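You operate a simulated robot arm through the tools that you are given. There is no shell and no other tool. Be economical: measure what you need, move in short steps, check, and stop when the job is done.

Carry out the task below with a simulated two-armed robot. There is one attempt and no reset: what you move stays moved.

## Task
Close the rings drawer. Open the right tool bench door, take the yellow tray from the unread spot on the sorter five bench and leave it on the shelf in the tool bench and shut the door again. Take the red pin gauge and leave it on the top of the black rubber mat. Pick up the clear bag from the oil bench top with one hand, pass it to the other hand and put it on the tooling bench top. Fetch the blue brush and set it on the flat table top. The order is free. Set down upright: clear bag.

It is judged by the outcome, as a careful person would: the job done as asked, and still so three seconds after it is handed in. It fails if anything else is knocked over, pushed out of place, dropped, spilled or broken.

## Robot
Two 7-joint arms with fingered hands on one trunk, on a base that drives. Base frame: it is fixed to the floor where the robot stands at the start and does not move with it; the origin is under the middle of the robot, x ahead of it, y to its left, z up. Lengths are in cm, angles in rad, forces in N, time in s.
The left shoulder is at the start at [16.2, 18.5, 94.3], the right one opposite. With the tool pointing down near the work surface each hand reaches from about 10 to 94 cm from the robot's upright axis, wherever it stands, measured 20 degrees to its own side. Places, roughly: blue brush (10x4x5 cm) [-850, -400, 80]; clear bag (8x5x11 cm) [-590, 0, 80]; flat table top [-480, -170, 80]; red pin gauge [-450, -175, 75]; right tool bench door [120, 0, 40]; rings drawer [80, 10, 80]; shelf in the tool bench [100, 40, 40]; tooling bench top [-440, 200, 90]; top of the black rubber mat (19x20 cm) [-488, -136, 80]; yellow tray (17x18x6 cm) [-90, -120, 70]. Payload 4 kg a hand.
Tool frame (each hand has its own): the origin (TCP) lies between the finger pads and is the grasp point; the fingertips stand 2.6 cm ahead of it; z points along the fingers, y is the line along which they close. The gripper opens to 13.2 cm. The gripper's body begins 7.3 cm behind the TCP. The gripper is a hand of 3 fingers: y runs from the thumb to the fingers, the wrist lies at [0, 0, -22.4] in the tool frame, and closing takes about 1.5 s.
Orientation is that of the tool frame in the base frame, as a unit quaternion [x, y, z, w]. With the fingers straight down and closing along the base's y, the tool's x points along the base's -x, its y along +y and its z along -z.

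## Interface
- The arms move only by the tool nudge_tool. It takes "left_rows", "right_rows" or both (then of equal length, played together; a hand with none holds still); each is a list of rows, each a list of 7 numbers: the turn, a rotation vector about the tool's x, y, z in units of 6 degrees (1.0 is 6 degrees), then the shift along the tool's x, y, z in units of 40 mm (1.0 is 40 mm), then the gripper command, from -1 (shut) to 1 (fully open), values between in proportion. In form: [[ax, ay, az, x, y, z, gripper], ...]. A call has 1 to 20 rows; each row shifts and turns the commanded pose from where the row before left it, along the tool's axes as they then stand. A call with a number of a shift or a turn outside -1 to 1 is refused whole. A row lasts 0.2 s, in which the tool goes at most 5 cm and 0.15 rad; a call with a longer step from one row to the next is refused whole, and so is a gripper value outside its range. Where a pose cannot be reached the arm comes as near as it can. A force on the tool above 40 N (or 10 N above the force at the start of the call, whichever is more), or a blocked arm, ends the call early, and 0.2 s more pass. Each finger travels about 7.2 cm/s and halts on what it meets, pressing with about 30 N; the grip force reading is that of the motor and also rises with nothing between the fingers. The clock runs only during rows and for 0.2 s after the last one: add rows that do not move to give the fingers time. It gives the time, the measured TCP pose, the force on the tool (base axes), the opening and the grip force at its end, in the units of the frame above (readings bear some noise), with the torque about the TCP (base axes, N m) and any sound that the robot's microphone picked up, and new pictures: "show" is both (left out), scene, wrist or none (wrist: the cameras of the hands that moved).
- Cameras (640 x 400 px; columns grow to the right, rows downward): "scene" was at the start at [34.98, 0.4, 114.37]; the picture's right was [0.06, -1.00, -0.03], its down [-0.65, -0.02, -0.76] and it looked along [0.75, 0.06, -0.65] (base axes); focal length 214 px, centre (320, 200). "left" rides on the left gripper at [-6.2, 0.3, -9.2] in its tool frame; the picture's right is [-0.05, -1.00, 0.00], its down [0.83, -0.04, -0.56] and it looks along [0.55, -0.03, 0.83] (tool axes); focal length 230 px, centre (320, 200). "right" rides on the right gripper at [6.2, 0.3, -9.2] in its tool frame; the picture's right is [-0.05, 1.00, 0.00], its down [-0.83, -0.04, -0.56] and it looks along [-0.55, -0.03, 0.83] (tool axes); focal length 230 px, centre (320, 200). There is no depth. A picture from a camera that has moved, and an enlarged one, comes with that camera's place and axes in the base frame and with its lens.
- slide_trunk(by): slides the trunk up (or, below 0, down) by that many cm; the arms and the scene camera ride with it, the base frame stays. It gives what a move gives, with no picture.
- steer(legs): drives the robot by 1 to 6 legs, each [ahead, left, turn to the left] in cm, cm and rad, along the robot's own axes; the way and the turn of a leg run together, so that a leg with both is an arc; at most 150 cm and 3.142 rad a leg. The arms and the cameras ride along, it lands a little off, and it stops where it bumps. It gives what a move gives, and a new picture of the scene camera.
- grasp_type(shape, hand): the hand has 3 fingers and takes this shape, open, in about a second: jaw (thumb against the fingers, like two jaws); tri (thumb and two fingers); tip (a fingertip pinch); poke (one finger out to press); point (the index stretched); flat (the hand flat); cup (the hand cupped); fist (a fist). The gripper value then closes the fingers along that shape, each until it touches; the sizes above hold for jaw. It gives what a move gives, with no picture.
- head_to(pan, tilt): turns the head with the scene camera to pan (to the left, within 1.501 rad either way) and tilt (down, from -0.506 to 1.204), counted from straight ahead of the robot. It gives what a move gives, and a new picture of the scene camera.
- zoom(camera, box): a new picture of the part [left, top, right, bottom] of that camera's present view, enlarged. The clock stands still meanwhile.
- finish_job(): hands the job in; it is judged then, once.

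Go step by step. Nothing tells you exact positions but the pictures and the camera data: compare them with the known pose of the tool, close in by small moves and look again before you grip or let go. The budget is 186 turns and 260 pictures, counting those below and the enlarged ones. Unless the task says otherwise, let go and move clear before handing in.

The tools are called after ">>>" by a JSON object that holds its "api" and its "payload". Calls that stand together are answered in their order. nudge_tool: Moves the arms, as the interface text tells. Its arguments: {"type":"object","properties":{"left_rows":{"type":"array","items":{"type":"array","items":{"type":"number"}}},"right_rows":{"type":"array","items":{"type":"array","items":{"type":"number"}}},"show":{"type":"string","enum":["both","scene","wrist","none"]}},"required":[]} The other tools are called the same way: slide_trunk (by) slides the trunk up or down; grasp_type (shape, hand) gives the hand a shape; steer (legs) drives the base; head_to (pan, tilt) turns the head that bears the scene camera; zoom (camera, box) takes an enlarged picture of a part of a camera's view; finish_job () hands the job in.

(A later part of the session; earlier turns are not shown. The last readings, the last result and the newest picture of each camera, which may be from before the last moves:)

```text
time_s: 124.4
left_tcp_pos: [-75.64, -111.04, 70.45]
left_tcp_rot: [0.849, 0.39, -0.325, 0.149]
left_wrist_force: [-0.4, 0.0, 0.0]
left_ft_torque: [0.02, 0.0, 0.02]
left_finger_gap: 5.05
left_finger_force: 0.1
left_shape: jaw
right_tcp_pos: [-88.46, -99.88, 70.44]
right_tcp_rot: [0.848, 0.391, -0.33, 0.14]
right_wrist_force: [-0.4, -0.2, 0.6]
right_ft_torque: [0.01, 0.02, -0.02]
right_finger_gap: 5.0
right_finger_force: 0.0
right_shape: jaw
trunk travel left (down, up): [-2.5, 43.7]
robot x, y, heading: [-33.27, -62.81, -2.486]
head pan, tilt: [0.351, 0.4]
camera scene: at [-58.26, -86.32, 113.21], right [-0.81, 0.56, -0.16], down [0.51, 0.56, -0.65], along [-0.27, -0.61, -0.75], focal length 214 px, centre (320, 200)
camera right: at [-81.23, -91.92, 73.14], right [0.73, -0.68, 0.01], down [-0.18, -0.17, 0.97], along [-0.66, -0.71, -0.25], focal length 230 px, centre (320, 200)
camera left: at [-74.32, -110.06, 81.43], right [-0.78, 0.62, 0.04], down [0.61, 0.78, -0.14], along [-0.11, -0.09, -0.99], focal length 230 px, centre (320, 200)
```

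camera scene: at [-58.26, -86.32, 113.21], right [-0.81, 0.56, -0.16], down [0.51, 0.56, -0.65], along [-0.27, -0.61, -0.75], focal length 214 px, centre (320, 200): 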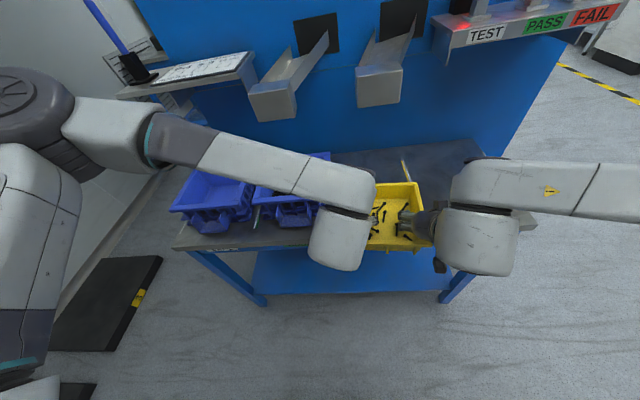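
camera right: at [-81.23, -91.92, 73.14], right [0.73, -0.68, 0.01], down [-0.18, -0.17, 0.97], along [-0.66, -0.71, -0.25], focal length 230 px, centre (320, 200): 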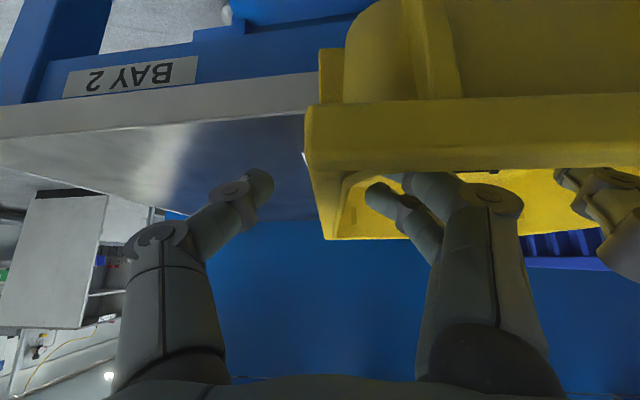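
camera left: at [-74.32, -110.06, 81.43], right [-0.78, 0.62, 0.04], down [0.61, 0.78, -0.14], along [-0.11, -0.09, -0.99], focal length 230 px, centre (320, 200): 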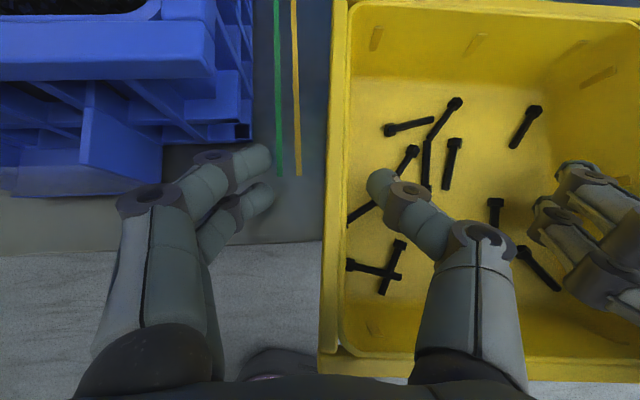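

Both walls straddled. Closing both hands together.

>>> {"api": "nudge_tool", "payload": {"left_rows": [[0, 0, 0, 0, 0, 0, -0.5], [0, 0, 0, 0, 0, 0, -0.75], [0, 0, 0, 0, 0, 0, -1], [0, 0, 0, 0, 0, 0, -1], [0, 0, 0, 0, 0, 0, -1]], "right_rows": [[0, 0, 0, 0, 0, 0, -0.5], [0, 0, 0, 0, 0, 0, -0.75], [0, 0, 0, 0, 0, 0, -1], [0, 0, 0, 0, 0, 0, -1], [0, 0, 0, 0, 0, 0, -1]], "show": "none"}}

>>> {"api": "nudge_tool", "payload": {"left_rows": [[0, 0, 0, -0.167, 0, -0.186, -1], [0, 0, 0, -0.167, 0, -0.186, -1], [0, 0, 0, -0.167, 0, -0.186, -1], [0, 0, 0, -0.167, 0, -0.186, -1], [0, 0, 0, -0.167, 0, -0.186, -1], [0, 0, 0, 0, 0, 0, -1]], "right_rows": [[0, 0, 0, -0.167, 0, -0.186, -1], [0, 0, 0, -0.167, 0, -0.186, -1], [0, 0, 0, -0.167, 0, -0.186, -1], [0, 0, 0, -0.167, 0, -0.186, -1], [0, 0, 0, -0.167, 0, -0.186, -1], [0, 0, 0, 0, 0, 0, -1]], "show": "both"}}

```text
time_s: 125.6
left_tcp_pos: [-75.56, -111.04, 70.49]
left_tcp_rot: [0.849, 0.389, -0.325, 0.148]
left_wrist_force: [-2.1, 2.2, 0.4]
left_ft_torque: [0.04, 0.08, -0.01]
left_finger_gap: 0.39
left_finger_force: 29.8
left_shape: jaw
right_tcp_pos: [-88.52, -99.81, 70.7]
right_tcp_rot: [0.848, 0.391, -0.331, 0.14]
right_wrist_force: [2.0, -0.8, 0.3]
right_ft_torque: [-0.1, -0.14, 0.07]
right_finger_gap: 0.44
right_finger_force: 30.4
right_shape: jaw
trunk travel left (down, up): [-2.5, 43.7]
robot x, y, heading: [-33.3, -62.92, -2.481]
head pan, tilt: [0.351, 0.4]
```

```text
time_s: 127.0
left_tcp_pos: [-75.52, -111.07, 75.35]
left_tcp_rot: [0.849, 0.39, -0.324, 0.149]
left_wrist_force: [5.2, -4.6, -1.6]
left_ft_torque: [-0.02, -0.05, 0.15]
left_finger_gap: 0.36
left_finger_force: 29.9
left_shape: jaw
right_tcp_pos: [-88.34, -99.99, 75.34]
right_tcp_rot: [0.848, 0.39, -0.33, 0.139]
right_wrist_force: [-5.5, 5.9, -1.4]
right_ft_torque: [0.04, 0.03, -0.1]
right_finger_gap: 0.4
right_finger_force: 30.0
right_shape: jaw
trunk travel left (down, up): [-2.5, 43.7]
robot x, y, heading: [-33.3, -63.01, -2.488]
head pan, tilt: [0.351, 0.4]
camera scene: at [-58.22, -86.29, 113.23], right [-0.81, 0.56, -0.16], down [0.51, 0.56, -0.65], along [-0.27, -0.61, -0.75], focal length 214 px, centre (320, 200)
camera right: at [-81.09, -92.18, 78.1], right [0.73, -0.68, 0.01], down [-0.18, -0.17, 0.97], along [-0.66, -0.71, -0.25], focal length 230 px, centre (320, 200)
camera left: at [-74.42, -110.01, 86.36], right [-0.78, 0.62, 0.03], down [0.61, 0.78, -0.14], along [-0.11, -0.09, -0.99], focal length 230 px, centre (320, 200)
```

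scene: 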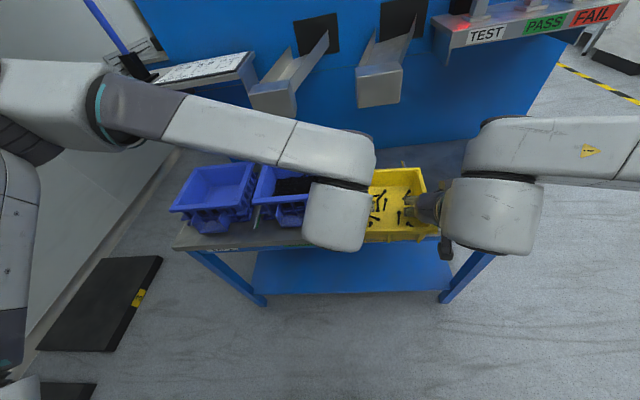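
right: 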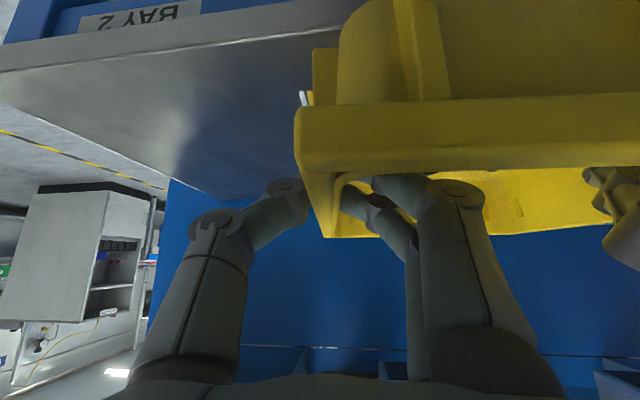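
left: 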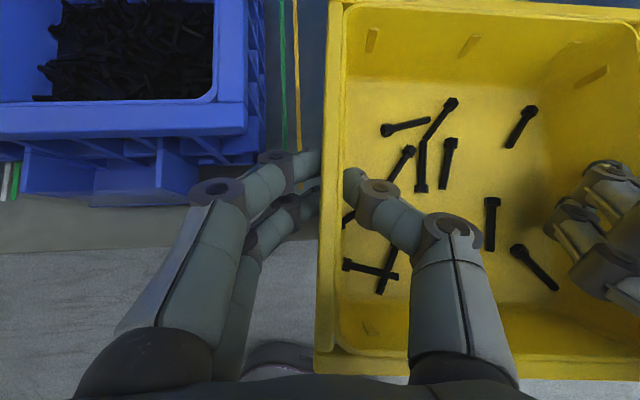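

The tray is lifted level. Backing away from the sorter and turning around toward the tool bench.

>>> {"api": "steer", "payload": {"legs": [[-30, 0, 0], [0, 0, -1.544], [0, 0, -1.544]]}}

```text
time_s: 136.7
left_tcp_pos: [30.92, 4.04, 75.37]
left_tcp_rot: [-0.4, 0.844, 0.153, 0.323]
left_wrist_force: [-6.1, 6.1, -1.2]
left_ft_torque: [0.03, 0.06, 0.11]
left_finger_gap: 0.32
left_finger_force: 30.0
left_shape: jaw
right_tcp_pos: [43.8, -6.55, 75.56]
right_tcp_rot: [-0.401, 0.843, 0.144, 0.329]
right_wrist_force: [5.3, -4.9, -0.6]
right_ft_torque: [-0.04, -0.04, -0.07]
right_finger_gap: 0.4
right_finger_force: 30.0
right_shape: jaw
trunk travel left (down, up): [-2.5, 43.7]
robot x, y, heading: [-9.82, -44.78, 0.682]
head pan, tilt: [0.351, 0.4]
camera scene: at [14.27, -21.57, 113.26], right [0.83, -0.54, -0.16], down [-0.5, -0.58, -0.65], along [0.26, 0.61, -0.75], focal length 214 px, centre (320, 200)
```

scene: 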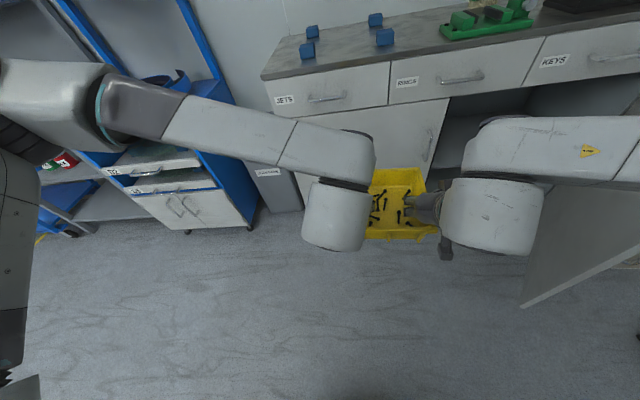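

Tray still level. Correcting heading, and looking at the cupboard.

>>> {"api": "steer", "payload": {"legs": [[0, 0, 0.025]]}}

>>> {"api": "head_to", "payload": {"pan": -0.15, "tilt": 0.25}}

```text
time_s: 137.4
left_tcp_pos: [29.65, 5.08, 75.4]
left_tcp_rot: [-0.411, 0.838, 0.157, 0.321]
left_wrist_force: [-1.4, 1.9, -1.4]
left_ft_torque: [-0.04, -0.03, 0.1]
left_finger_gap: 0.29
left_finger_force: 30.3
left_shape: jaw
right_tcp_pos: [43.01, -5.14, 75.43]
right_tcp_rot: [-0.411, 0.838, 0.147, 0.327]
right_wrist_force: [1.7, -1.0, 0.3]
right_ft_torque: [0.02, 0.05, -0.02]
right_finger_gap: 0.39
right_finger_force: 29.9
right_shape: jaw
trunk travel left (down, up): [-2.5, 43.7]
robot x, y, heading: [-9.84, -45.19, 0.7]
head pan, tilt: [0.351, 0.4]
camera scene: at [13.63, -20.92, 113.26], right [0.84, -0.52, -0.16], down [-0.49, -0.59, -0.65], along [0.24, 0.62, -0.75], focal length 214 px, centre (320, 200)
```

scene: 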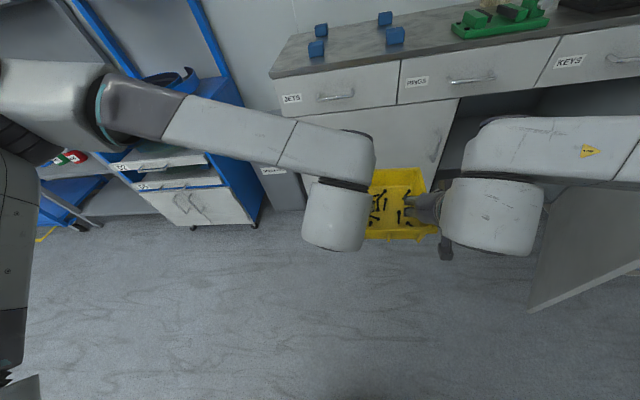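

```text
time_s: 138.3
left_tcp_pos: [29.64, 5.0, 75.45]
left_tcp_rot: [-0.411, 0.839, 0.157, 0.321]
left_wrist_force: [1.0, 0.4, -1.1]
left_ft_torque: [-0.07, -0.03, 0.06]
left_finger_gap: 0.32
left_finger_force: 30.4
left_shape: jaw
right_tcp_pos: [43.03, -5.17, 75.3]
right_tcp_rot: [-0.411, 0.838, 0.148, 0.327]
right_wrist_force: [0.8, -0.9, -0.4]
right_ft_torque: [0.07, 0.07, -0.01]
right_finger_gap: 0.39
right_finger_force: 29.9
right_shape: jaw
trunk travel left (down, up): [-2.5, 43.7]
robot x, y, heading: [-9.95, -44.84, 0.706]
head pan, tilt: [-0.15, 0.25]
camera scene: at [17.46, -23.71, 114.25], right [0.54, -0.84, 0.07], down [-0.53, -0.4, -0.74], along [0.65, 0.36, -0.66], focal length 214 px, centre (320, 200)
```

scene: 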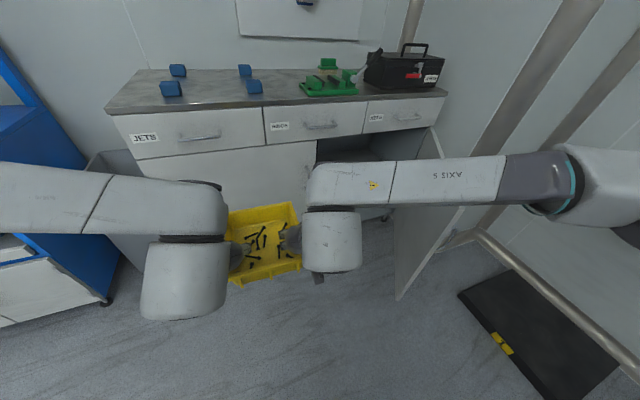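

Before going in, I'll test that both arms can lower the tray to shelf height (TCP z≈47) out here.

>>> {"api": "nudge_tool", "payload": {"left_rows": [[0, 0, 0, 0.53, 0, 0.59, -1], [0, 0, 0, 0.53, 0, 0.59, -1], [0, 0, 0, 0.53, 0, 0.59, -1], [0, 0, 0, 0.53, 0, 0.59, -1], [0, 0, 0, 0.53, 0, 0.59, -1], [0, 0, 0, 0.53, 0, 0.59, -1], [0, 0, 0, 0.53, 0, 0.59, -1], [0, 0, 0, 0.53, 0, 0.59, -1]], "right_rows": [[0, 0, 0, 0.53, 0, 0.59, -1], [0, 0, 0, 0.53, 0, 0.59, -1], [0, 0, 0, 0.53, 0, 0.59, -1], [0, 0, 0, 0.53, 0, 0.59, -1], [0, 0, 0, 0.53, 0, 0.59, -1], [0, 0, 0, 0.53, 0, 0.59, -1], [0, 0, 0, 0.53, 0, 0.59, -1], [0, 0, 0, 0.53, 0, 0.59, -1]], "show": "scene"}}

```text
time_s: 140.0
left_tcp_pos: [29.73, 4.81, 54.82]
left_tcp_rot: [-0.406, 0.84, 0.146, 0.33]
left_wrist_force: [15.3, -8.7, 0.9]
left_ft_torque: [-0.21, -0.38, -0.18]
left_finger_gap: 0.61
left_finger_force: 30.1
left_shape: jaw
left hand out of reach, approached as far as the arm can: row 7, 8
right_tcp_pos: [45.41, -6.06, 56.6]
right_tcp_rot: [-0.423, 0.835, 0.156, 0.317]
right_wrist_force: [-15.3, 9.5, -3.2]
right_ft_torque: [0.12, 0.35, 0.38]
right_finger_gap: 0.63
right_finger_force: 29.7
right_shape: jaw
right hand out of reach, approached as far as the arm can: row 5, 6, 7, 8
trunk travel left (down, up): [-2.5, 43.7]
robot x, y, heading: [-9.84, -44.78, 0.705]
head pan, tilt: [-0.15, 0.25]
stopped in row 8 (right hand): the force on the tool passed its limit at 42 N (the readings are from after the stop); the commanded pose is now the measured one
camera scene: at [17.45, -23.73, 114.27], right [0.54, -0.84, 0.07], down [-0.53, -0.4, -0.74], along [0.65, 0.36, -0.66], focal length 214 px, centre (320, 200)
```

scene: 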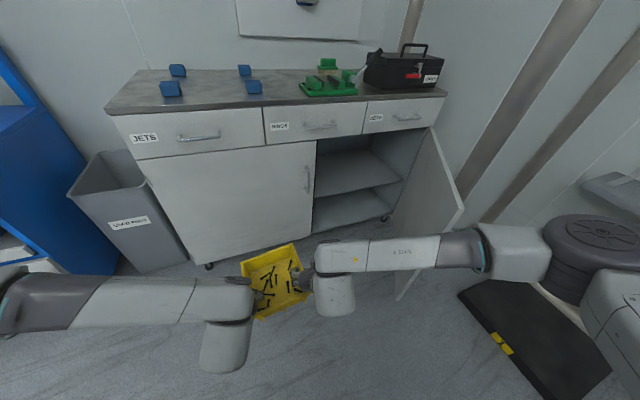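

Near the body the arms can't get that low, and the right hand got pulled outward. I raise both a little and restore the hand spacing.

>>> {"api": "nudge_tool", "payload": {"left_rows": [[0, 0, 0, -0.25, 0, -0.28, -1], [0, 0, 0, -0.25, 0, -0.28, -1], [0, 0, 0, -0.25, 0, -0.28, -1], [0, 0, 0, -0.25, 0, -0.28, -1]], "right_rows": [[0, 0, 0, -0.135, 0.14, -0.23, -1], [0, 0, 0, -0.135, 0.14, -0.23, -1], [0, 0, 0, -0.135, 0.14, -0.23, -1], [0, 0, 0, -0.135, 0.14, -0.23, -1]], "show": "both"}}

```text
time_s: 141.0
left_tcp_pos: [28.9, 5.02, 60.49]
left_tcp_rot: [-0.408, 0.839, 0.152, 0.325]
left_wrist_force: [-5.9, 4.2, -2.0]
left_ft_torque: [0.05, 0.12, 0.01]
left_finger_gap: 0.35
left_finger_force: 30.1
left_shape: jaw
right_tcp_pos: [43.76, -5.52, 60.87]
right_tcp_rot: [-0.418, 0.837, 0.15, 0.32]
right_wrist_force: [5.8, -3.8, 0.6]
right_ft_torque: [0.01, 0.06, -0.11]
right_finger_gap: 0.46
right_finger_force: 29.8
right_shape: jaw
trunk travel left (down, up): [-2.5, 43.7]
robot x, y, heading: [-10.15, -44.83, 0.701]
head pan, tilt: [-0.15, 0.25]
camera scene: at [17.44, -23.75, 114.27], right [0.54, -0.84, 0.07], down [-0.53, -0.4, -0.75], along [0.65, 0.36, -0.66], focal length 214 px, centre (320, 200)
camera right: at [36.83, -13.71, 63.7], right [-0.77, 0.64, 0.02], down [0.18, 0.19, 0.97], along [0.61, 0.75, -0.26], focal length 230 px, centre (320, 200)
camera left: at [27.65, 4.17, 71.48], right [0.81, -0.59, 0.04], down [-0.58, -0.8, -0.14], along [0.12, 0.09, -0.99], focal length 230 px, centre (320, 200)
```

scene: 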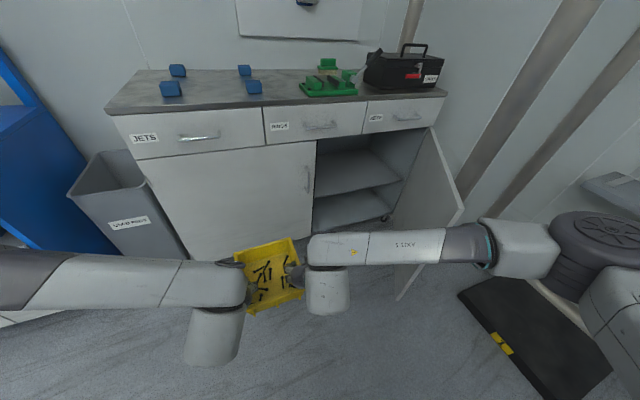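
right: 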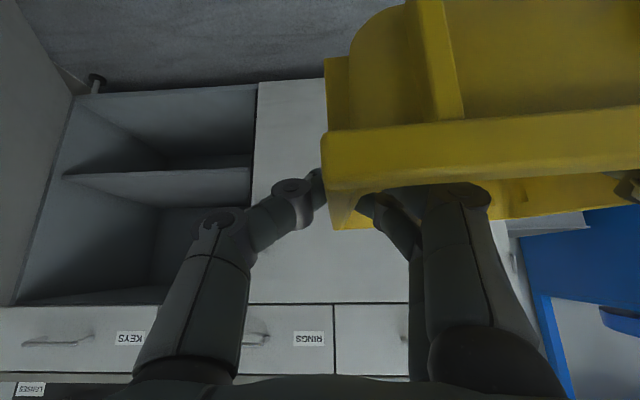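
left: 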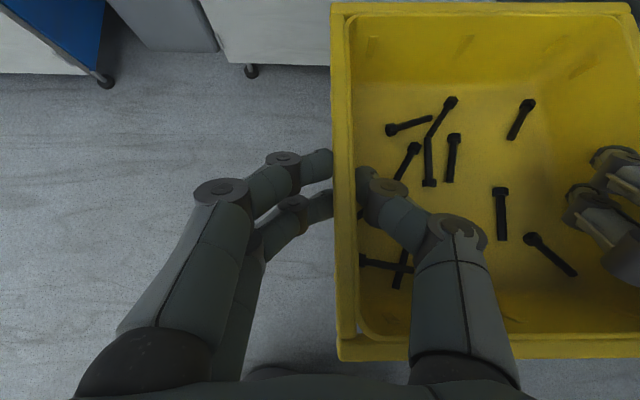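

Grip intact. If I raise the trunk, the arms will reach down steeply with elbows high, clear of the door. Raising 25 cm, then lowering the hands.

>>> {"api": "slide_trunk", "payload": {"by": 25}}

>>> {"api": "nudge_tool", "payload": {"left_rows": [[0, 0, 0, 0.53, 0, 0.59, -1], [0, 0, 0, 0.53, 0, 0.59, -1], [0, 0, 0, 0.53, 0, 0.59, -1], [0, 0, 0, 0.53, 0, 0.59, -1], [0, 0, 0, 0.53, 0, 0.59, -1], [0, 0, 0, 0.53, 0, 0.59, -1], [0, 0, 0, 0.53, 0, 0.59, -1], [0, 0, 0, 0.53, 0, 0.59, -1]], "right_rows": [[0, 0, 0, 0.53, 0, 0.59, -1], [0, 0, 0, 0.53, 0, 0.59, -1], [0, 0, 0, 0.53, 0, 0.59, -1], [0, 0, 0, 0.53, 0, 0.59, -1], [0, 0, 0, 0.53, 0, 0.59, -1], [0, 0, 0, 0.53, 0, 0.59, -1], [0, 0, 0, 0.53, 0, 0.59, -1], [0, 0, 0, 0.53, 0, 0.59, -1]], "show": "scene"}}

```text
time_s: 143.6
left_tcp_pos: [28.8, 4.31, 104.54]
left_tcp_rot: [-0.388, 0.782, 0.178, 0.454]
left_wrist_force: [18.5, -14.4, 18.0]
left_ft_torque: [-0.5, -1.18, -0.3]
left_finger_gap: 0.68
left_finger_force: 29.9
left_shape: jaw
right_tcp_pos: [41.35, -7.37, 111.76]
right_tcp_rot: [-0.396, 0.757, 0.192, 0.483]
right_wrist_force: [-18.7, 14.9, -20.4]
right_ft_torque: [-0.68, 0.11, 0.55]
right_finger_gap: 0.55
right_finger_force: 30.6
right_shape: jaw
trunk travel left (down, up): [-27.5, 18.7]
robot x, y, heading: [-9.92, -45.05, 0.702]
head pan, tilt: [-0.15, 0.25]
```

```text
time_s: 143.9
left_tcp_pos: [28.91, 4.63, 103.08]
left_tcp_rot: [-0.385, 0.783, 0.173, 0.458]
left_wrist_force: [10.0, -8.5, 8.3]
left_ft_torque: [-0.29, -0.58, -0.19]
left_finger_gap: 0.7
left_finger_force: 29.8
left_shape: jaw
left hand out of reach, approached as far as the arm can: row 1
right_tcp_pos: [41.74, -7.34, 109.57]
right_tcp_rot: [-0.403, 0.756, 0.196, 0.478]
right_wrist_force: [-10.2, 9.1, -10.2]
right_ft_torque: [-0.35, 0.11, 0.34]
right_finger_gap: 0.52
right_finger_force: 29.7
right_shape: jaw
right hand out of reach, approached as far as the arm can: row 1
trunk travel left (down, up): [-27.5, 18.7]
robot x, y, heading: [-10.24, -44.96, 0.705]
head pan, tilt: [-0.15, 0.25]
stopped in row 1 (right hand): the force on the tool passed its limit at 44 N (the readings are from after the stop); the commanded pose is now the measured one
camera scene: at [1.44, -37.32, 150.04], right [0.53, -0.85, 0.01], down [-0.28, -0.19, -0.94], along [0.8, 0.49, -0.33], focal length 214 px, centre (320, 200)
```

scene: 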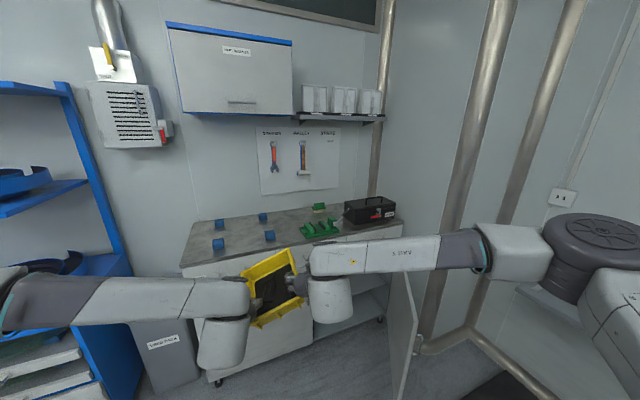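

The trunk raise also leans the torso and tilted the tray. Going back down right away.

>>> {"api": "slide_trunk", "payload": {"by": -12}}

>>> {"api": "nudge_tool", "payload": {"left_rows": [[0, 0, 0, 0, 0, 0, -1]], "right_rows": [[0, 0, 0, 0, 0, 0, -1]], "show": "both"}}

```text
time_s: 145.4
left_tcp_pos: [28.93, 4.65, 91.2]
left_tcp_rot: [-0.385, 0.782, 0.173, 0.458]
left_wrist_force: [20.0, -16.4, 15.5]
left_ft_torque: [-0.43, -0.94, -0.42]
left_finger_gap: 0.8
left_finger_force: 29.9
left_shape: jaw
right_tcp_pos: [41.92, -7.49, 97.9]
right_tcp_rot: [-0.401, 0.755, 0.196, 0.48]
right_wrist_force: [-19.1, 17.0, -17.6]
right_ft_torque: [-0.44, 0.12, 0.52]
right_finger_gap: 0.59
right_finger_force: 30.1
right_shape: jaw
trunk travel left (down, up): [-15.5, 30.7]
robot x, y, heading: [-10.01, -44.54, 0.703]
head pan, tilt: [-0.15, 0.25]
```

```text
time_s: 145.8
left_tcp_pos: [28.8, 4.68, 91.09]
left_tcp_rot: [-0.386, 0.783, 0.172, 0.456]
left_wrist_force: [19.5, -18.0, 15.6]
left_ft_torque: [-0.41, -0.91, -0.44]
left_finger_gap: 0.82
left_finger_force: 30.4
left_shape: jaw
right_tcp_pos: [41.99, -7.44, 97.86]
right_tcp_rot: [-0.401, 0.755, 0.196, 0.48]
right_wrist_force: [-20.1, 18.5, -16.9]
right_ft_torque: [-0.43, 0.16, 0.57]
right_finger_gap: 0.57
right_finger_force: 29.8
right_shape: jaw
trunk travel left (down, up): [-15.5, 30.7]
robot x, y, heading: [-9.7, -45.03, 0.702]
head pan, tilt: [-0.15, 0.25]
camera scene: at [7.91, -31.83, 134.99], right [0.53, -0.85, 0.04], down [-0.38, -0.28, -0.88], along [0.76, 0.45, -0.47], focal length 214 px, centre (320, 200)
camera right: at [35.07, -15.98, 96.61], right [-0.78, 0.62, -0.04], down [-0.1, -0.06, 0.99], along [0.62, 0.78, 0.11], focal length 230 px, centre (320, 200)
camera left: at [24.93, 1.88, 101.1], right [0.78, -0.62, 0.13], down [-0.53, -0.74, -0.41], along [0.35, 0.25, -0.9], focal length 230 px, centre (320, 200)
```

scene: 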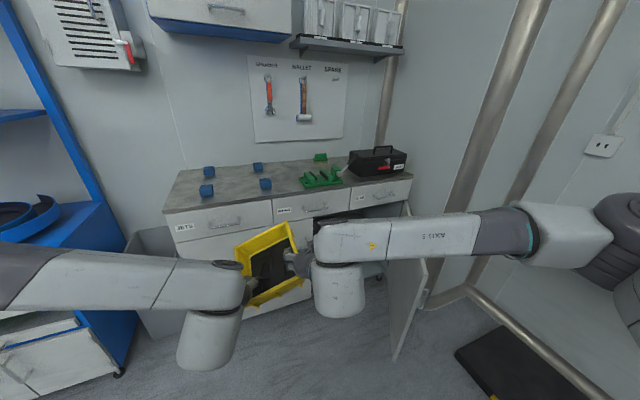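
right: 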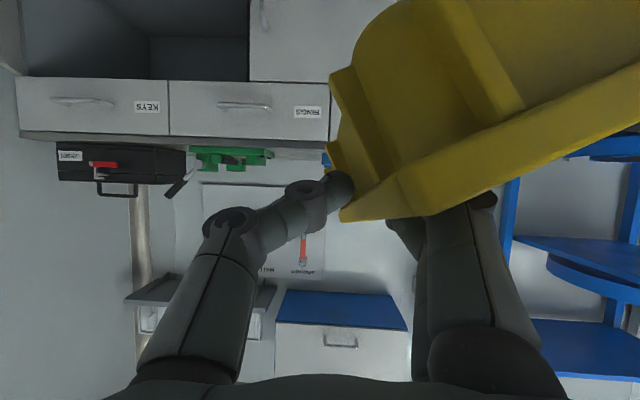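
left: 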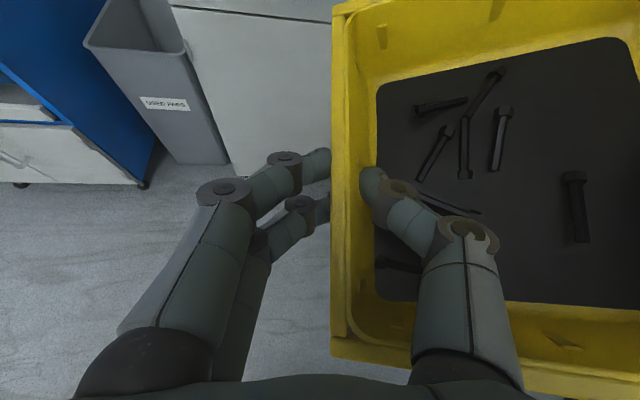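

The parts stayed put. Now levelling: lower the right hand 7 cm relative to the left, then pitch both hands back down 16°.

>>> {"api": "nudge_tool", "payload": {"left_rows": [[0, 0, 0, 0, 0, 0, -1], [0, 0, 0, 0, 0, 0, -1], [0, 0, 0, 0, 0, 0, -1], [0, 0, 0, 0, 0, 0, -1], [0, 0, 0, 0, 0, 0, -1], [0, 0.66, 0, 0, 0, 0, -1], [0, 0.66, 0, 0, 0, 0, -1], [0, 0.66, 0, 0, 0, 0, -1], [0, 0.66, 0, 0, 0, 0, -1]], "right_rows": [[0, 0, 0, 0.25, 0.04, 0.24, -1], [0, 0, 0, 0.25, 0.04, 0.24, -1], [0, 0, 0, 0.25, 0.04, 0.24, -1], [0, 0, 0, 0.25, 0.04, 0.24, -1], [0, 0, 0, 0.25, 0.04, 0.24, -1], [0, 0.7, 0, 0, 0, 0, -1], [0, 0.7, 0, 0, 0, 0, -1], [0, 0.7, 0, 0, 0, 0, -1], [0, 0.7, 0, 0, 0, 0, -1]], "show": "both"}}

```text
time_s: 147.8
left_tcp_pos: [28.76, 4.77, 90.93]
left_tcp_rot: [-0.406, 0.839, 0.12, 0.342]
left_wrist_force: [6.6, -2.1, -1.3]
left_ft_torque: [-0.08, -0.11, -0.02]
left_finger_gap: 0.6
left_finger_force: 30.1
left_shape: jaw
right_tcp_pos: [43.89, -5.72, 92.71]
right_tcp_rot: [-0.425, 0.818, 0.135, 0.364]
right_wrist_force: [-6.4, 3.0, -0.9]
right_ft_torque: [0.15, 0.3, 0.19]
right_finger_gap: 0.57
right_finger_force: 30.3
right_shape: jaw
right hand out of reach, approached as far as the arm can: row 4, 5
trunk travel left (down, up): [-15.5, 30.7]
robot x, y, heading: [-9.97, -45.09, 0.703]
head pan, tilt: [-0.15, 0.25]
camera scene: at [7.9, -31.84, 134.99], right [0.53, -0.85, 0.04], down [-0.38, -0.27, -0.88], along [0.76, 0.45, -0.47], focal length 214 px, centre (320, 200)
camera right: at [36.88, -14.06, 94.76], right [-0.77, 0.63, -0.05], down [0.08, 0.18, 0.98], along [0.63, 0.75, -0.18], focal length 230 px, centre (320, 200)
camera left: at [26.72, 4.28, 101.86], right [0.79, -0.61, 0.11], down [-0.59, -0.79, -0.15], along [0.18, 0.05, -0.98], focal length 230 px, centre (320, 200)
```

scene: 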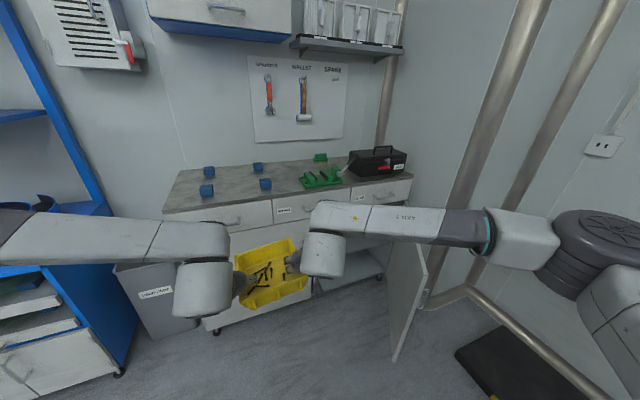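
right: 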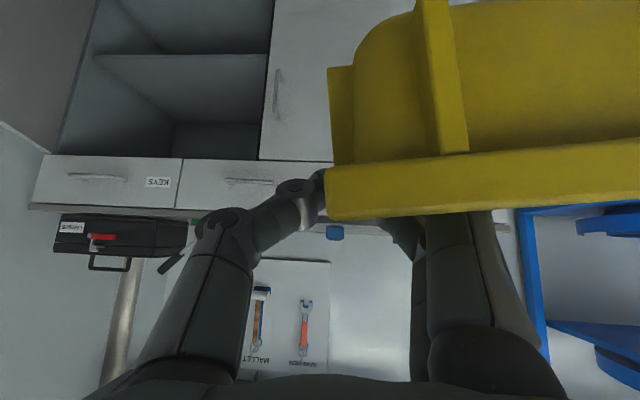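
left: 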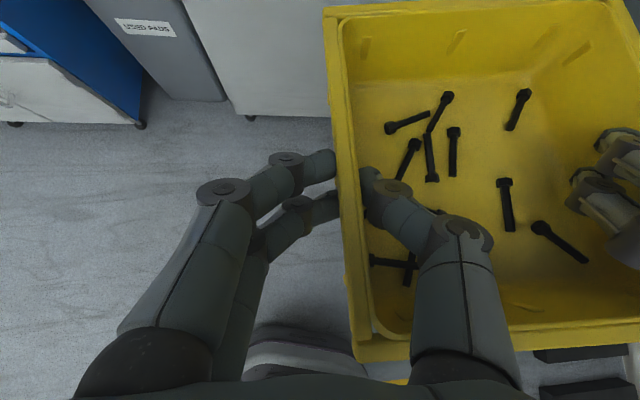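

Level again and the parts have not moved at all. The two-arm insertion would hit the door with the right forearm, so I'll let the tray hang from the left hand alone (its wall and floor form a V that keeps the parts in), and lay it down on the shelf with the left arm. Lowering the right side gradually.

>>> {"api": "nudge_tool", "payload": {"left_rows": [[0, 0, 0, 0, 0, 0, -1], [0, 0, 0, 0, 0, 0, -1], [0, 0, 0, 0, 0, 0, -1], [0, 0, 0, 0, 0, 0, -1], [0, 0, 0, 0, 0, 0, -1]], "right_rows": [[0, 0, 0, 0.42, 0.175, 0.3, -1], [0, 0, 0, 0.42, 0.175, 0.3, -1], [0, 0, 0, 0.42, 0.175, 0.3, -1], [0, 0, 0, 0.365, 0.21, 0.36, -1], [0, 0, 0, 0.365, 0.21, 0.36, -1]], "show": "both"}}

```text
time_s: 148.9
left_tcp_pos: [28.71, 4.15, 90.54]
left_tcp_rot: [-0.403, 0.842, 0.115, 0.339]
left_wrist_force: [7.2, -8.9, -12.4]
left_ft_torque: [0.09, 0.38, -0.29]
left_finger_gap: 0.41
left_finger_force: 30.0
left_shape: jaw
right_tcp_pos: [42.49, -7.69, 86.15]
right_tcp_rot: [-0.425, 0.814, 0.148, 0.367]
right_wrist_force: [-7.3, 8.7, 9.3]
right_ft_torque: [0.81, 0.86, -0.13]
right_finger_gap: 0.77
right_finger_force: 29.5
right_shape: jaw
right hand out of reach, approached as far as the arm can: row 1, 2, 3, 4, 5
trunk travel left (down, up): [-15.5, 30.7]
robot x, y, heading: [-10.2, -44.66, 0.7]
head pan, tilt: [-0.15, 0.25]
stopped in row 5 (left hand): the force on the tool passed its limit at 43 N (the readings are from after the stop); the commanded pose is now the measured one
camera scene: at [7.88, -31.85, 135.0], right [0.53, -0.85, 0.04], down [-0.38, -0.27, -0.88], along [0.76, 0.45, -0.47], focal length 214 px, centre (320, 200)
camera right: at [35.52, -16.18, 88.05], right [-0.78, 0.62, -0.03], down [0.08, 0.15, 0.99], along [0.62, 0.77, -0.17], focal length 230 px, centre (320, 200)
camera left: at [26.72, 3.77, 101.48], right [0.78, -0.62, 0.11], down [-0.6, -0.79, -0.14], along [0.17, 0.04, -0.98], focal length 230 px, centre (320, 200)
```

scene: 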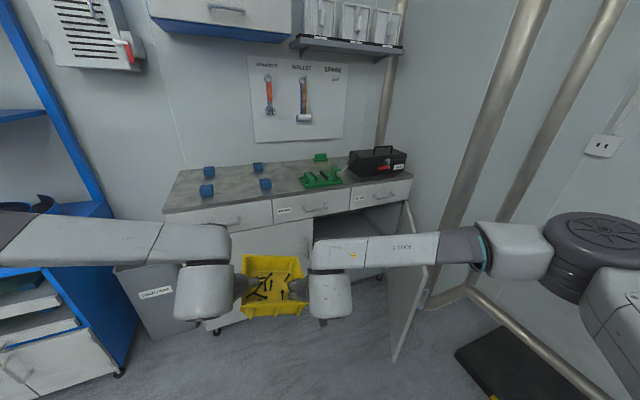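
right: 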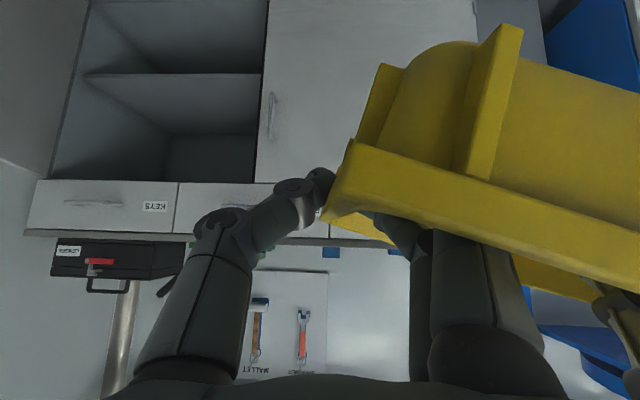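
left: 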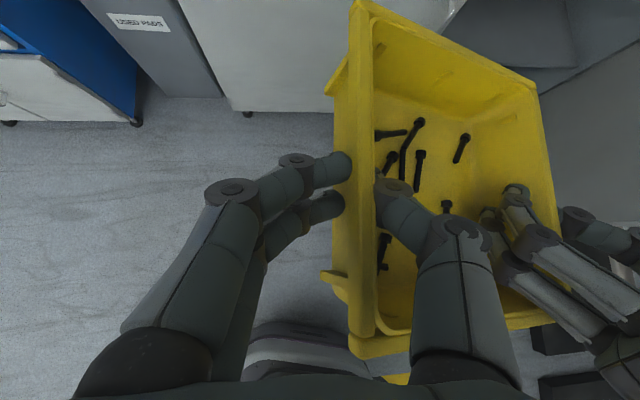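

The tray tilts and the parts still do not move. The right arm is at its limit, so I tilt further by raising the left hand.

>>> {"api": "nudge_tool", "payload": {"left_rows": [[0, 0, 0, -0.2, -0.2, -0.22, -1], [0, 0, 0, -0.27, -0.2, -0.3, -1], [0, 0, 0, -0.27, -0.2, -0.3, -1], [0, 0, 0, -0.27, -0.25, -0.3, -1], [0, 0, 0, -0.27, -0.25, -0.3, -1]], "right_rows": [[0, 0, 0, 0, 0, 0, -1], [0, 0, 0, 0, 0, 0, -1], [0, 0, 0, 0, 0, 0, -1], [0, 0, 0, 0, 0, 0, -1], [0, 0, 0, 0, 0, 0, -1]], "show": "both"}}

```text
time_s: 149.8
left_tcp_pos: [30.07, 2.88, 94.54]
left_tcp_rot: [-0.404, 0.844, 0.118, 0.333]
left_wrist_force: [1.0, -0.6, -16.5]
left_ft_torque: [0.48, 0.62, 0.04]
left_finger_gap: 0.28
left_finger_force: 29.4
left_shape: jaw
right_tcp_pos: [42.54, -7.53, 86.83]
right_tcp_rot: [-0.423, 0.813, 0.154, 0.37]
right_wrist_force: [-1.9, 1.8, 15.1]
right_ft_torque: [1.05, 1.23, 0.0]
right_finger_gap: 0.79
right_finger_force: 30.0
right_shape: jaw
trunk travel left (down, up): [-15.5, 30.7]
robot x, y, heading: [-9.73, -44.96, 0.702]
head pan, tilt: [-0.15, 0.25]
stopped in row 4 (left hand): the force on the tool passed its limit at 42 N (the readings are from after the stop); the commanded pose is now the measured one
camera scene: at [7.89, -31.84, 134.99], right [0.53, -0.85, 0.04], down [-0.38, -0.27, -0.88], along [0.76, 0.45, -0.47], focal length 214 px, centre (320, 200)
camera right: at [35.58, -15.88, 88.56], right [-0.78, 0.62, -0.03], down [0.08, 0.14, 0.99], along [0.62, 0.77, -0.16], focal length 230 px, centre (320, 200)
camera left: at [28.26, 2.51, 105.53], right [0.78, -0.61, 0.1], down [-0.6, -0.79, -0.13], along [0.16, 0.04, -0.99], focal length 230 px, centre (320, 200)
```

scene: 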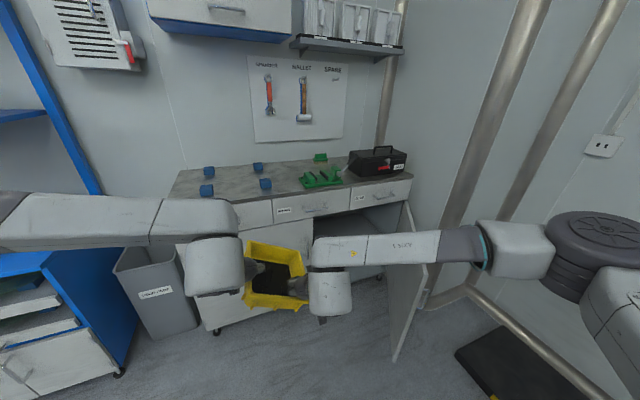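
right: 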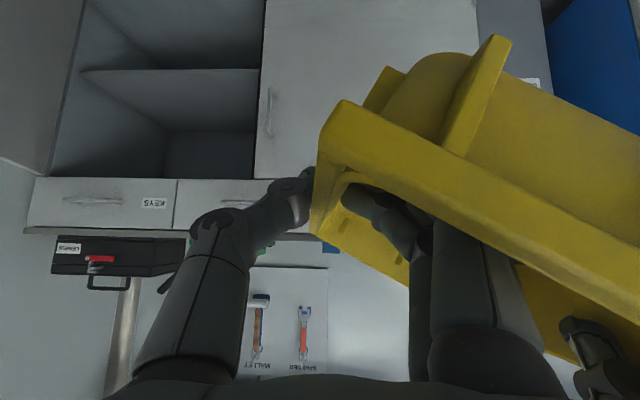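
left: 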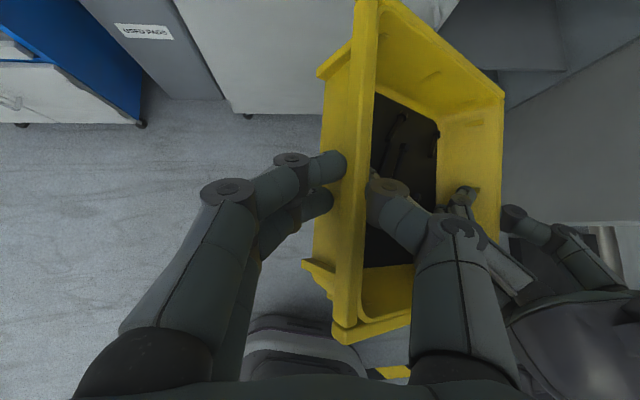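

The pinch actually stiffens after some play, so one hand may hold the tray at a small droop. I'll undo the tilt, then release the right hand and see.

>>> {"api": "nudge_tool", "payload": {"left_rows": [[0, 0, 0, 0.3, 0.2, 0.33, -1], [0, 0, 0, 0.3, 0.2, 0.33, -1], [0, 0, 0, 0.3, 0.2, 0.33, -1], [0, 0, 0, 0.3, 0.1, 0.33, -1], [0, 0, 0, 0, 0, 0, -1], [0, 0, 0, 0, 0, 0, -1], [0, 0, 0, 0, 0, 0, -1], [0, 0, 0, 0, 0, 0, -1], [0, 0, 0, 0, 0, 0, -1]], "right_rows": [[0, 0, 0, 0, 0, 0, -1], [0, 0, 0, 0, 0, 0, -1], [0, 0, 0, 0, 0, 0, -1], [0, 0, 0, 0, 0, 0, -1], [0, 0, 0, 0, 0, 0, -1], [0, 0, 0, 0, 0, 0, -0.8], [0, 0, 0, 0, 0, 0, -0.6], [0, 0, 0, 0, 0, 0, -0.4], [0, 0, 0, 0, 0, 0, -0.3]], "show": "both"}}

```text
time_s: 151.8
left_tcp_pos: [28.41, 4.19, 87.51]
left_tcp_rot: [-0.405, 0.842, 0.119, 0.336]
left_wrist_force: [-0.5, 0.8, -2.6]
left_ft_torque: [0.12, 0.18, 0.01]
left_finger_gap: 0.42
left_finger_force: 30.4
left_shape: jaw
right_tcp_pos: [42.5, -7.68, 86.57]
right_tcp_rot: [-0.424, 0.813, 0.151, 0.369]
right_wrist_force: [0.4, 0.1, -0.2]
right_ft_torque: [-0.03, 0.01, 0.0]
right_finger_gap: 4.57
right_finger_force: 0.1
right_shape: jaw
trunk travel left (down, up): [-15.5, 30.7]
robot x, y, heading: [-9.88, -45.2, 0.705]
head pan, tilt: [-0.15, 0.25]
camera scene: at [7.89, -31.85, 135.0], right [0.53, -0.85, 0.04], down [-0.38, -0.27, -0.88], along [0.76, 0.45, -0.47], focal length 214 px, centre (320, 200)
camera right: at [35.64, -16.03, 88.33], right [-0.78, 0.63, -0.03], down [0.08, 0.14, 0.99], along [0.62, 0.77, -0.16], focal length 230 px, centre (320, 200)
camera left: at [26.47, 3.83, 98.47], right [0.78, -0.61, 0.11], down [-0.6, -0.79, -0.13], along [0.16, 0.04, -0.99], focal length 230 px, centre (320, 200)
```

scene: 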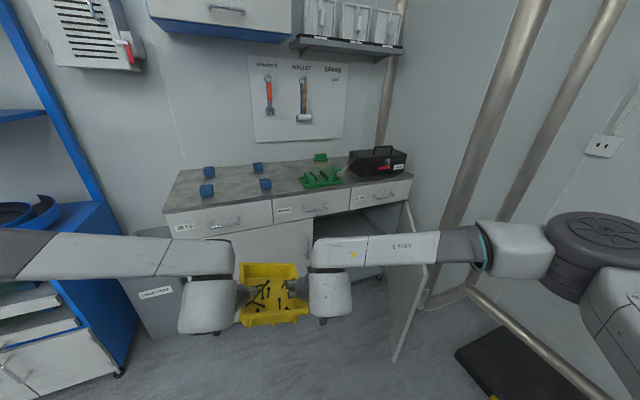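
right: 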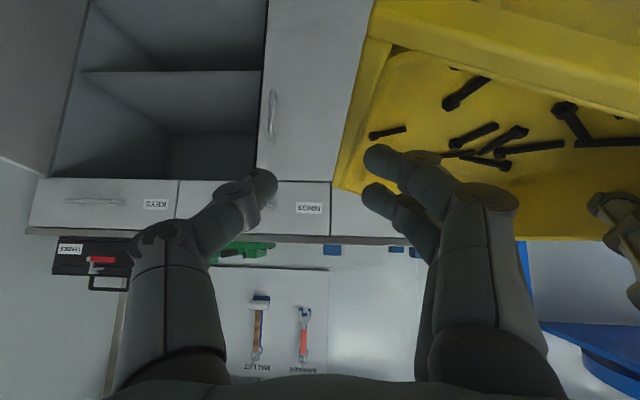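
left: 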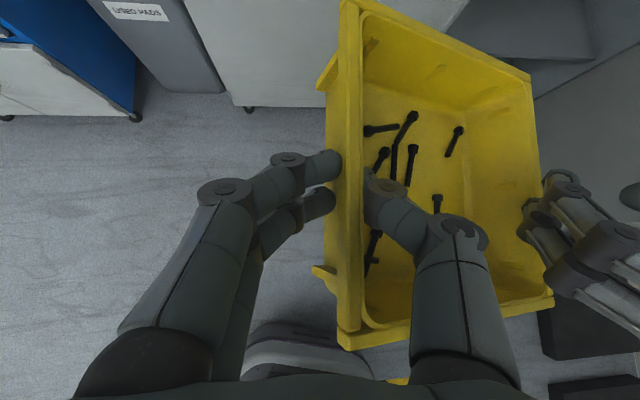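

The left hand alone holds the tray with about 20° droop, which I can compensate by rolling the hand. First move the right hand up and away.

>>> {"api": "nudge_tool", "payload": {"right_rows": [[0, 0, 0, -0.4, 0, -0.4, -0.2], [0, 0, 0, -0.6, 0, -0.6, -0.2], [0, 0, 0, -0.5, -0.5, -0.5, -0.2], [0, 0, 0, 0.3, -0.7, -0.5, -0.2], [0, 0.7, 0, 0.3, -0.7, -0.5, -0.2], [0, 0.9, 0, 0.3, -0.7, -0.5, -0.5], [0, 0.9, 0, 0.3, -0.6, -0.3, -1], [0, 0.9, 0, 0.3, 0, 0, -1], [0, 0.9, 0, 0, 0, 0, -1], [0, 0.9, 0, 0, 0, 0, -1]], "left_rows": [[0, 0, 0, 0, 0, 0, -1], [0, 0, 0, 0, 0, 0, -1], [0, 0, 0, 0, 0, 0, -1], [0.37, 0, -0.33, 0, 0, 0, -1], [0.37, 0, -0.33, 0, 0, 0, -1], [0.37, 0, -0.33, 0, 0, 0, -1], [0.37, 0, -0.33, 0, 0, 0, -1], [0.37, 0, -0.33, 0, 0, 0, -1], [0.37, 0, -0.33, 0, 0, 0, -1], [0, 0, 0, 0, 0, 0, -1]], "show": "both"}}

```text
time_s: 154.0
left_tcp_pos: [28.47, 4.3, 87.52]
left_tcp_rot: [-0.446, 0.805, -0.018, 0.391]
left_wrist_force: [0.3, 1.0, -2.0]
left_ft_torque: [0.09, 0.19, 0.01]
left_finger_gap: 0.4
left_finger_force: 30.4
left_shape: jaw
right_tcp_pos: [46.44, -22.61, 97.01]
right_tcp_rot: [-0.448, 0.883, 0.032, 0.136]
right_wrist_force: [-0.7, 0.4, -0.1]
right_ft_torque: [0.0, -0.01, -0.01]
right_finger_gap: 0.0
right_finger_force: 29.8
right_shape: jaw
trunk travel left (down, up): [-15.5, 30.7]
robot x, y, heading: [-9.93, -45.17, 0.705]
head pan, tilt: [-0.15, 0.25]
camera scene: at [7.9, -31.8, 134.98], right [0.53, -0.85, 0.04], down [-0.38, -0.28, -0.88], along [0.76, 0.45, -0.47], focal length 214 px, centre (320, 200)
camera right: at [40.72, -28.79, 104.2], right [-0.77, 0.64, -0.05], down [0.38, 0.53, 0.76], along [0.51, 0.56, -0.65], focal length 230 px, centre (320, 200)
camera left: at [24.01, 6.13, 97.6], right [0.72, -0.56, 0.41], down [-0.57, -0.81, -0.11], along [0.39, -0.15, -0.91], focal length 230 px, centre (320, 200)
```

scene: 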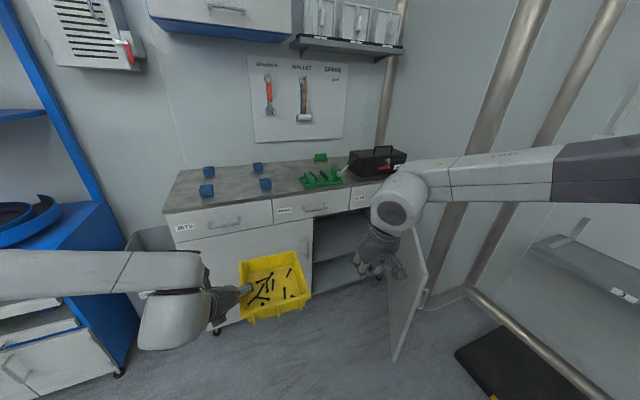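
right: 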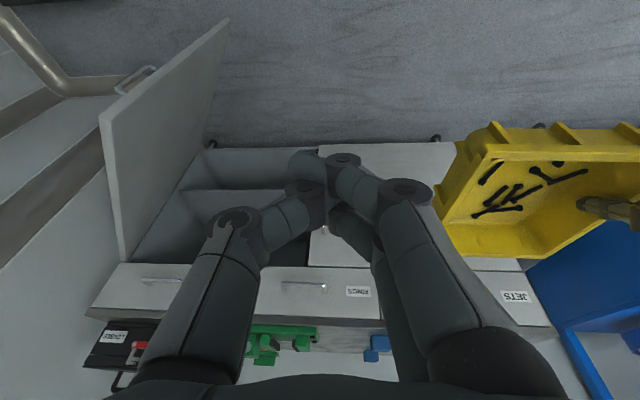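
left: 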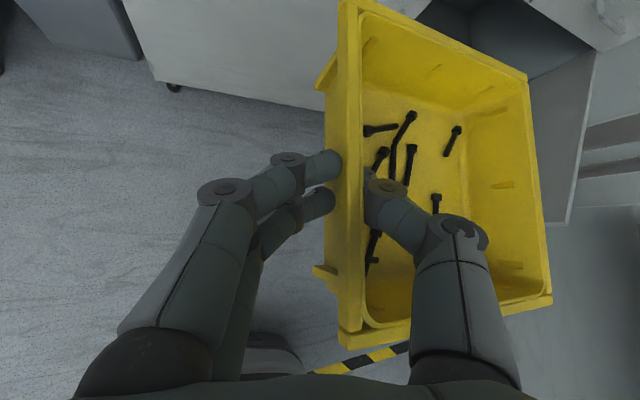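

The tray is now about level in the left hand alone. Lowering the trunk again (arms followed rigidly last time), then checking how low the left arm can go.

>>> {"api": "slide_trunk", "payload": {"by": -15}}

>>> {"api": "nudge_tool", "payload": {"left_rows": [[0, 0, 0, 0, 0, 0, -1]], "show": "both"}}

```text
time_s: 155.7
left_tcp_pos: [28.38, 4.23, 72.72]
left_tcp_rot: [-0.446, 0.804, -0.016, 0.393]
left_wrist_force: [-0.8, -0.3, -2.2]
left_ft_torque: [0.09, 0.22, 0.0]
left_finger_gap: 0.44
left_finger_force: 30.1
left_shape: jaw
right_tcp_pos: [46.36, -22.73, 82.25]
right_tcp_rot: [-0.449, 0.882, 0.032, 0.138]
right_wrist_force: [0.2, -0.5, 0.4]
right_ft_torque: [0.03, -0.01, 0.01]
right_finger_gap: 0.0
right_finger_force: 30.4
right_shape: jaw
trunk travel left (down, up): [-0.5, 45.7]
robot x, y, heading: [-9.94, -44.96, 0.701]
head pan, tilt: [-0.15, 0.25]
```

```text
time_s: 156.1
left_tcp_pos: [28.39, 4.43, 72.62]
left_tcp_rot: [-0.446, 0.805, -0.017, 0.391]
left_wrist_force: [0.1, 0.3, -2.1]
left_ft_torque: [0.11, 0.19, 0.01]
left_finger_gap: 0.42
left_finger_force: 30.2
left_shape: jaw
right_tcp_pos: [46.42, -22.52, 82.17]
right_tcp_rot: [-0.449, 0.882, 0.031, 0.137]
right_wrist_force: [0.9, -0.3, -0.4]
right_ft_torque: [-0.01, 0.0, 0.03]
right_finger_gap: 0.0
right_finger_force: 30.4
right_shape: jaw
trunk travel left (down, up): [-0.5, 45.7]
robot x, y, heading: [-10.01, -45.16, 0.7]
head pan, tilt: [-0.15, 0.25]
camera scene: at [19.06, -22.36, 110.61], right [0.54, -0.84, 0.08], down [-0.56, -0.42, -0.71], along [0.63, 0.34, -0.7], focal length 214 px, centre (320, 200)
camera left: at [24.04, 6.06, 82.65], right [0.72, -0.56, 0.41], down [-0.57, -0.81, -0.11], along [0.39, -0.15, -0.91], focal length 230 px, centre (320, 200)
```

scene: 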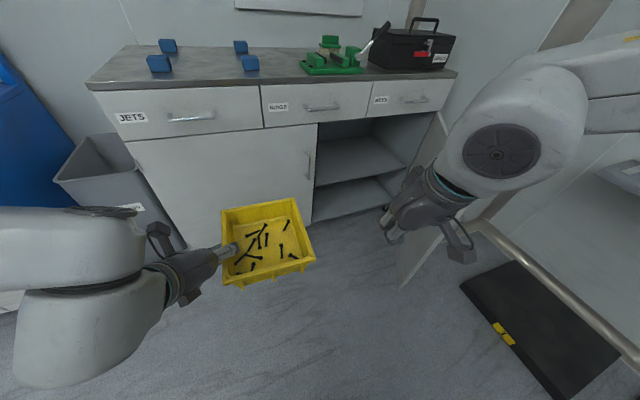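
left: 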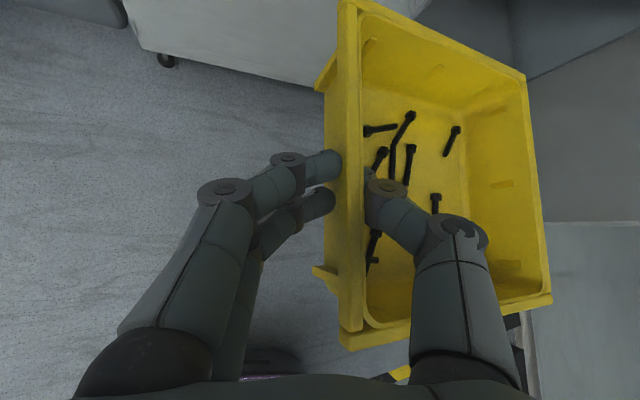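

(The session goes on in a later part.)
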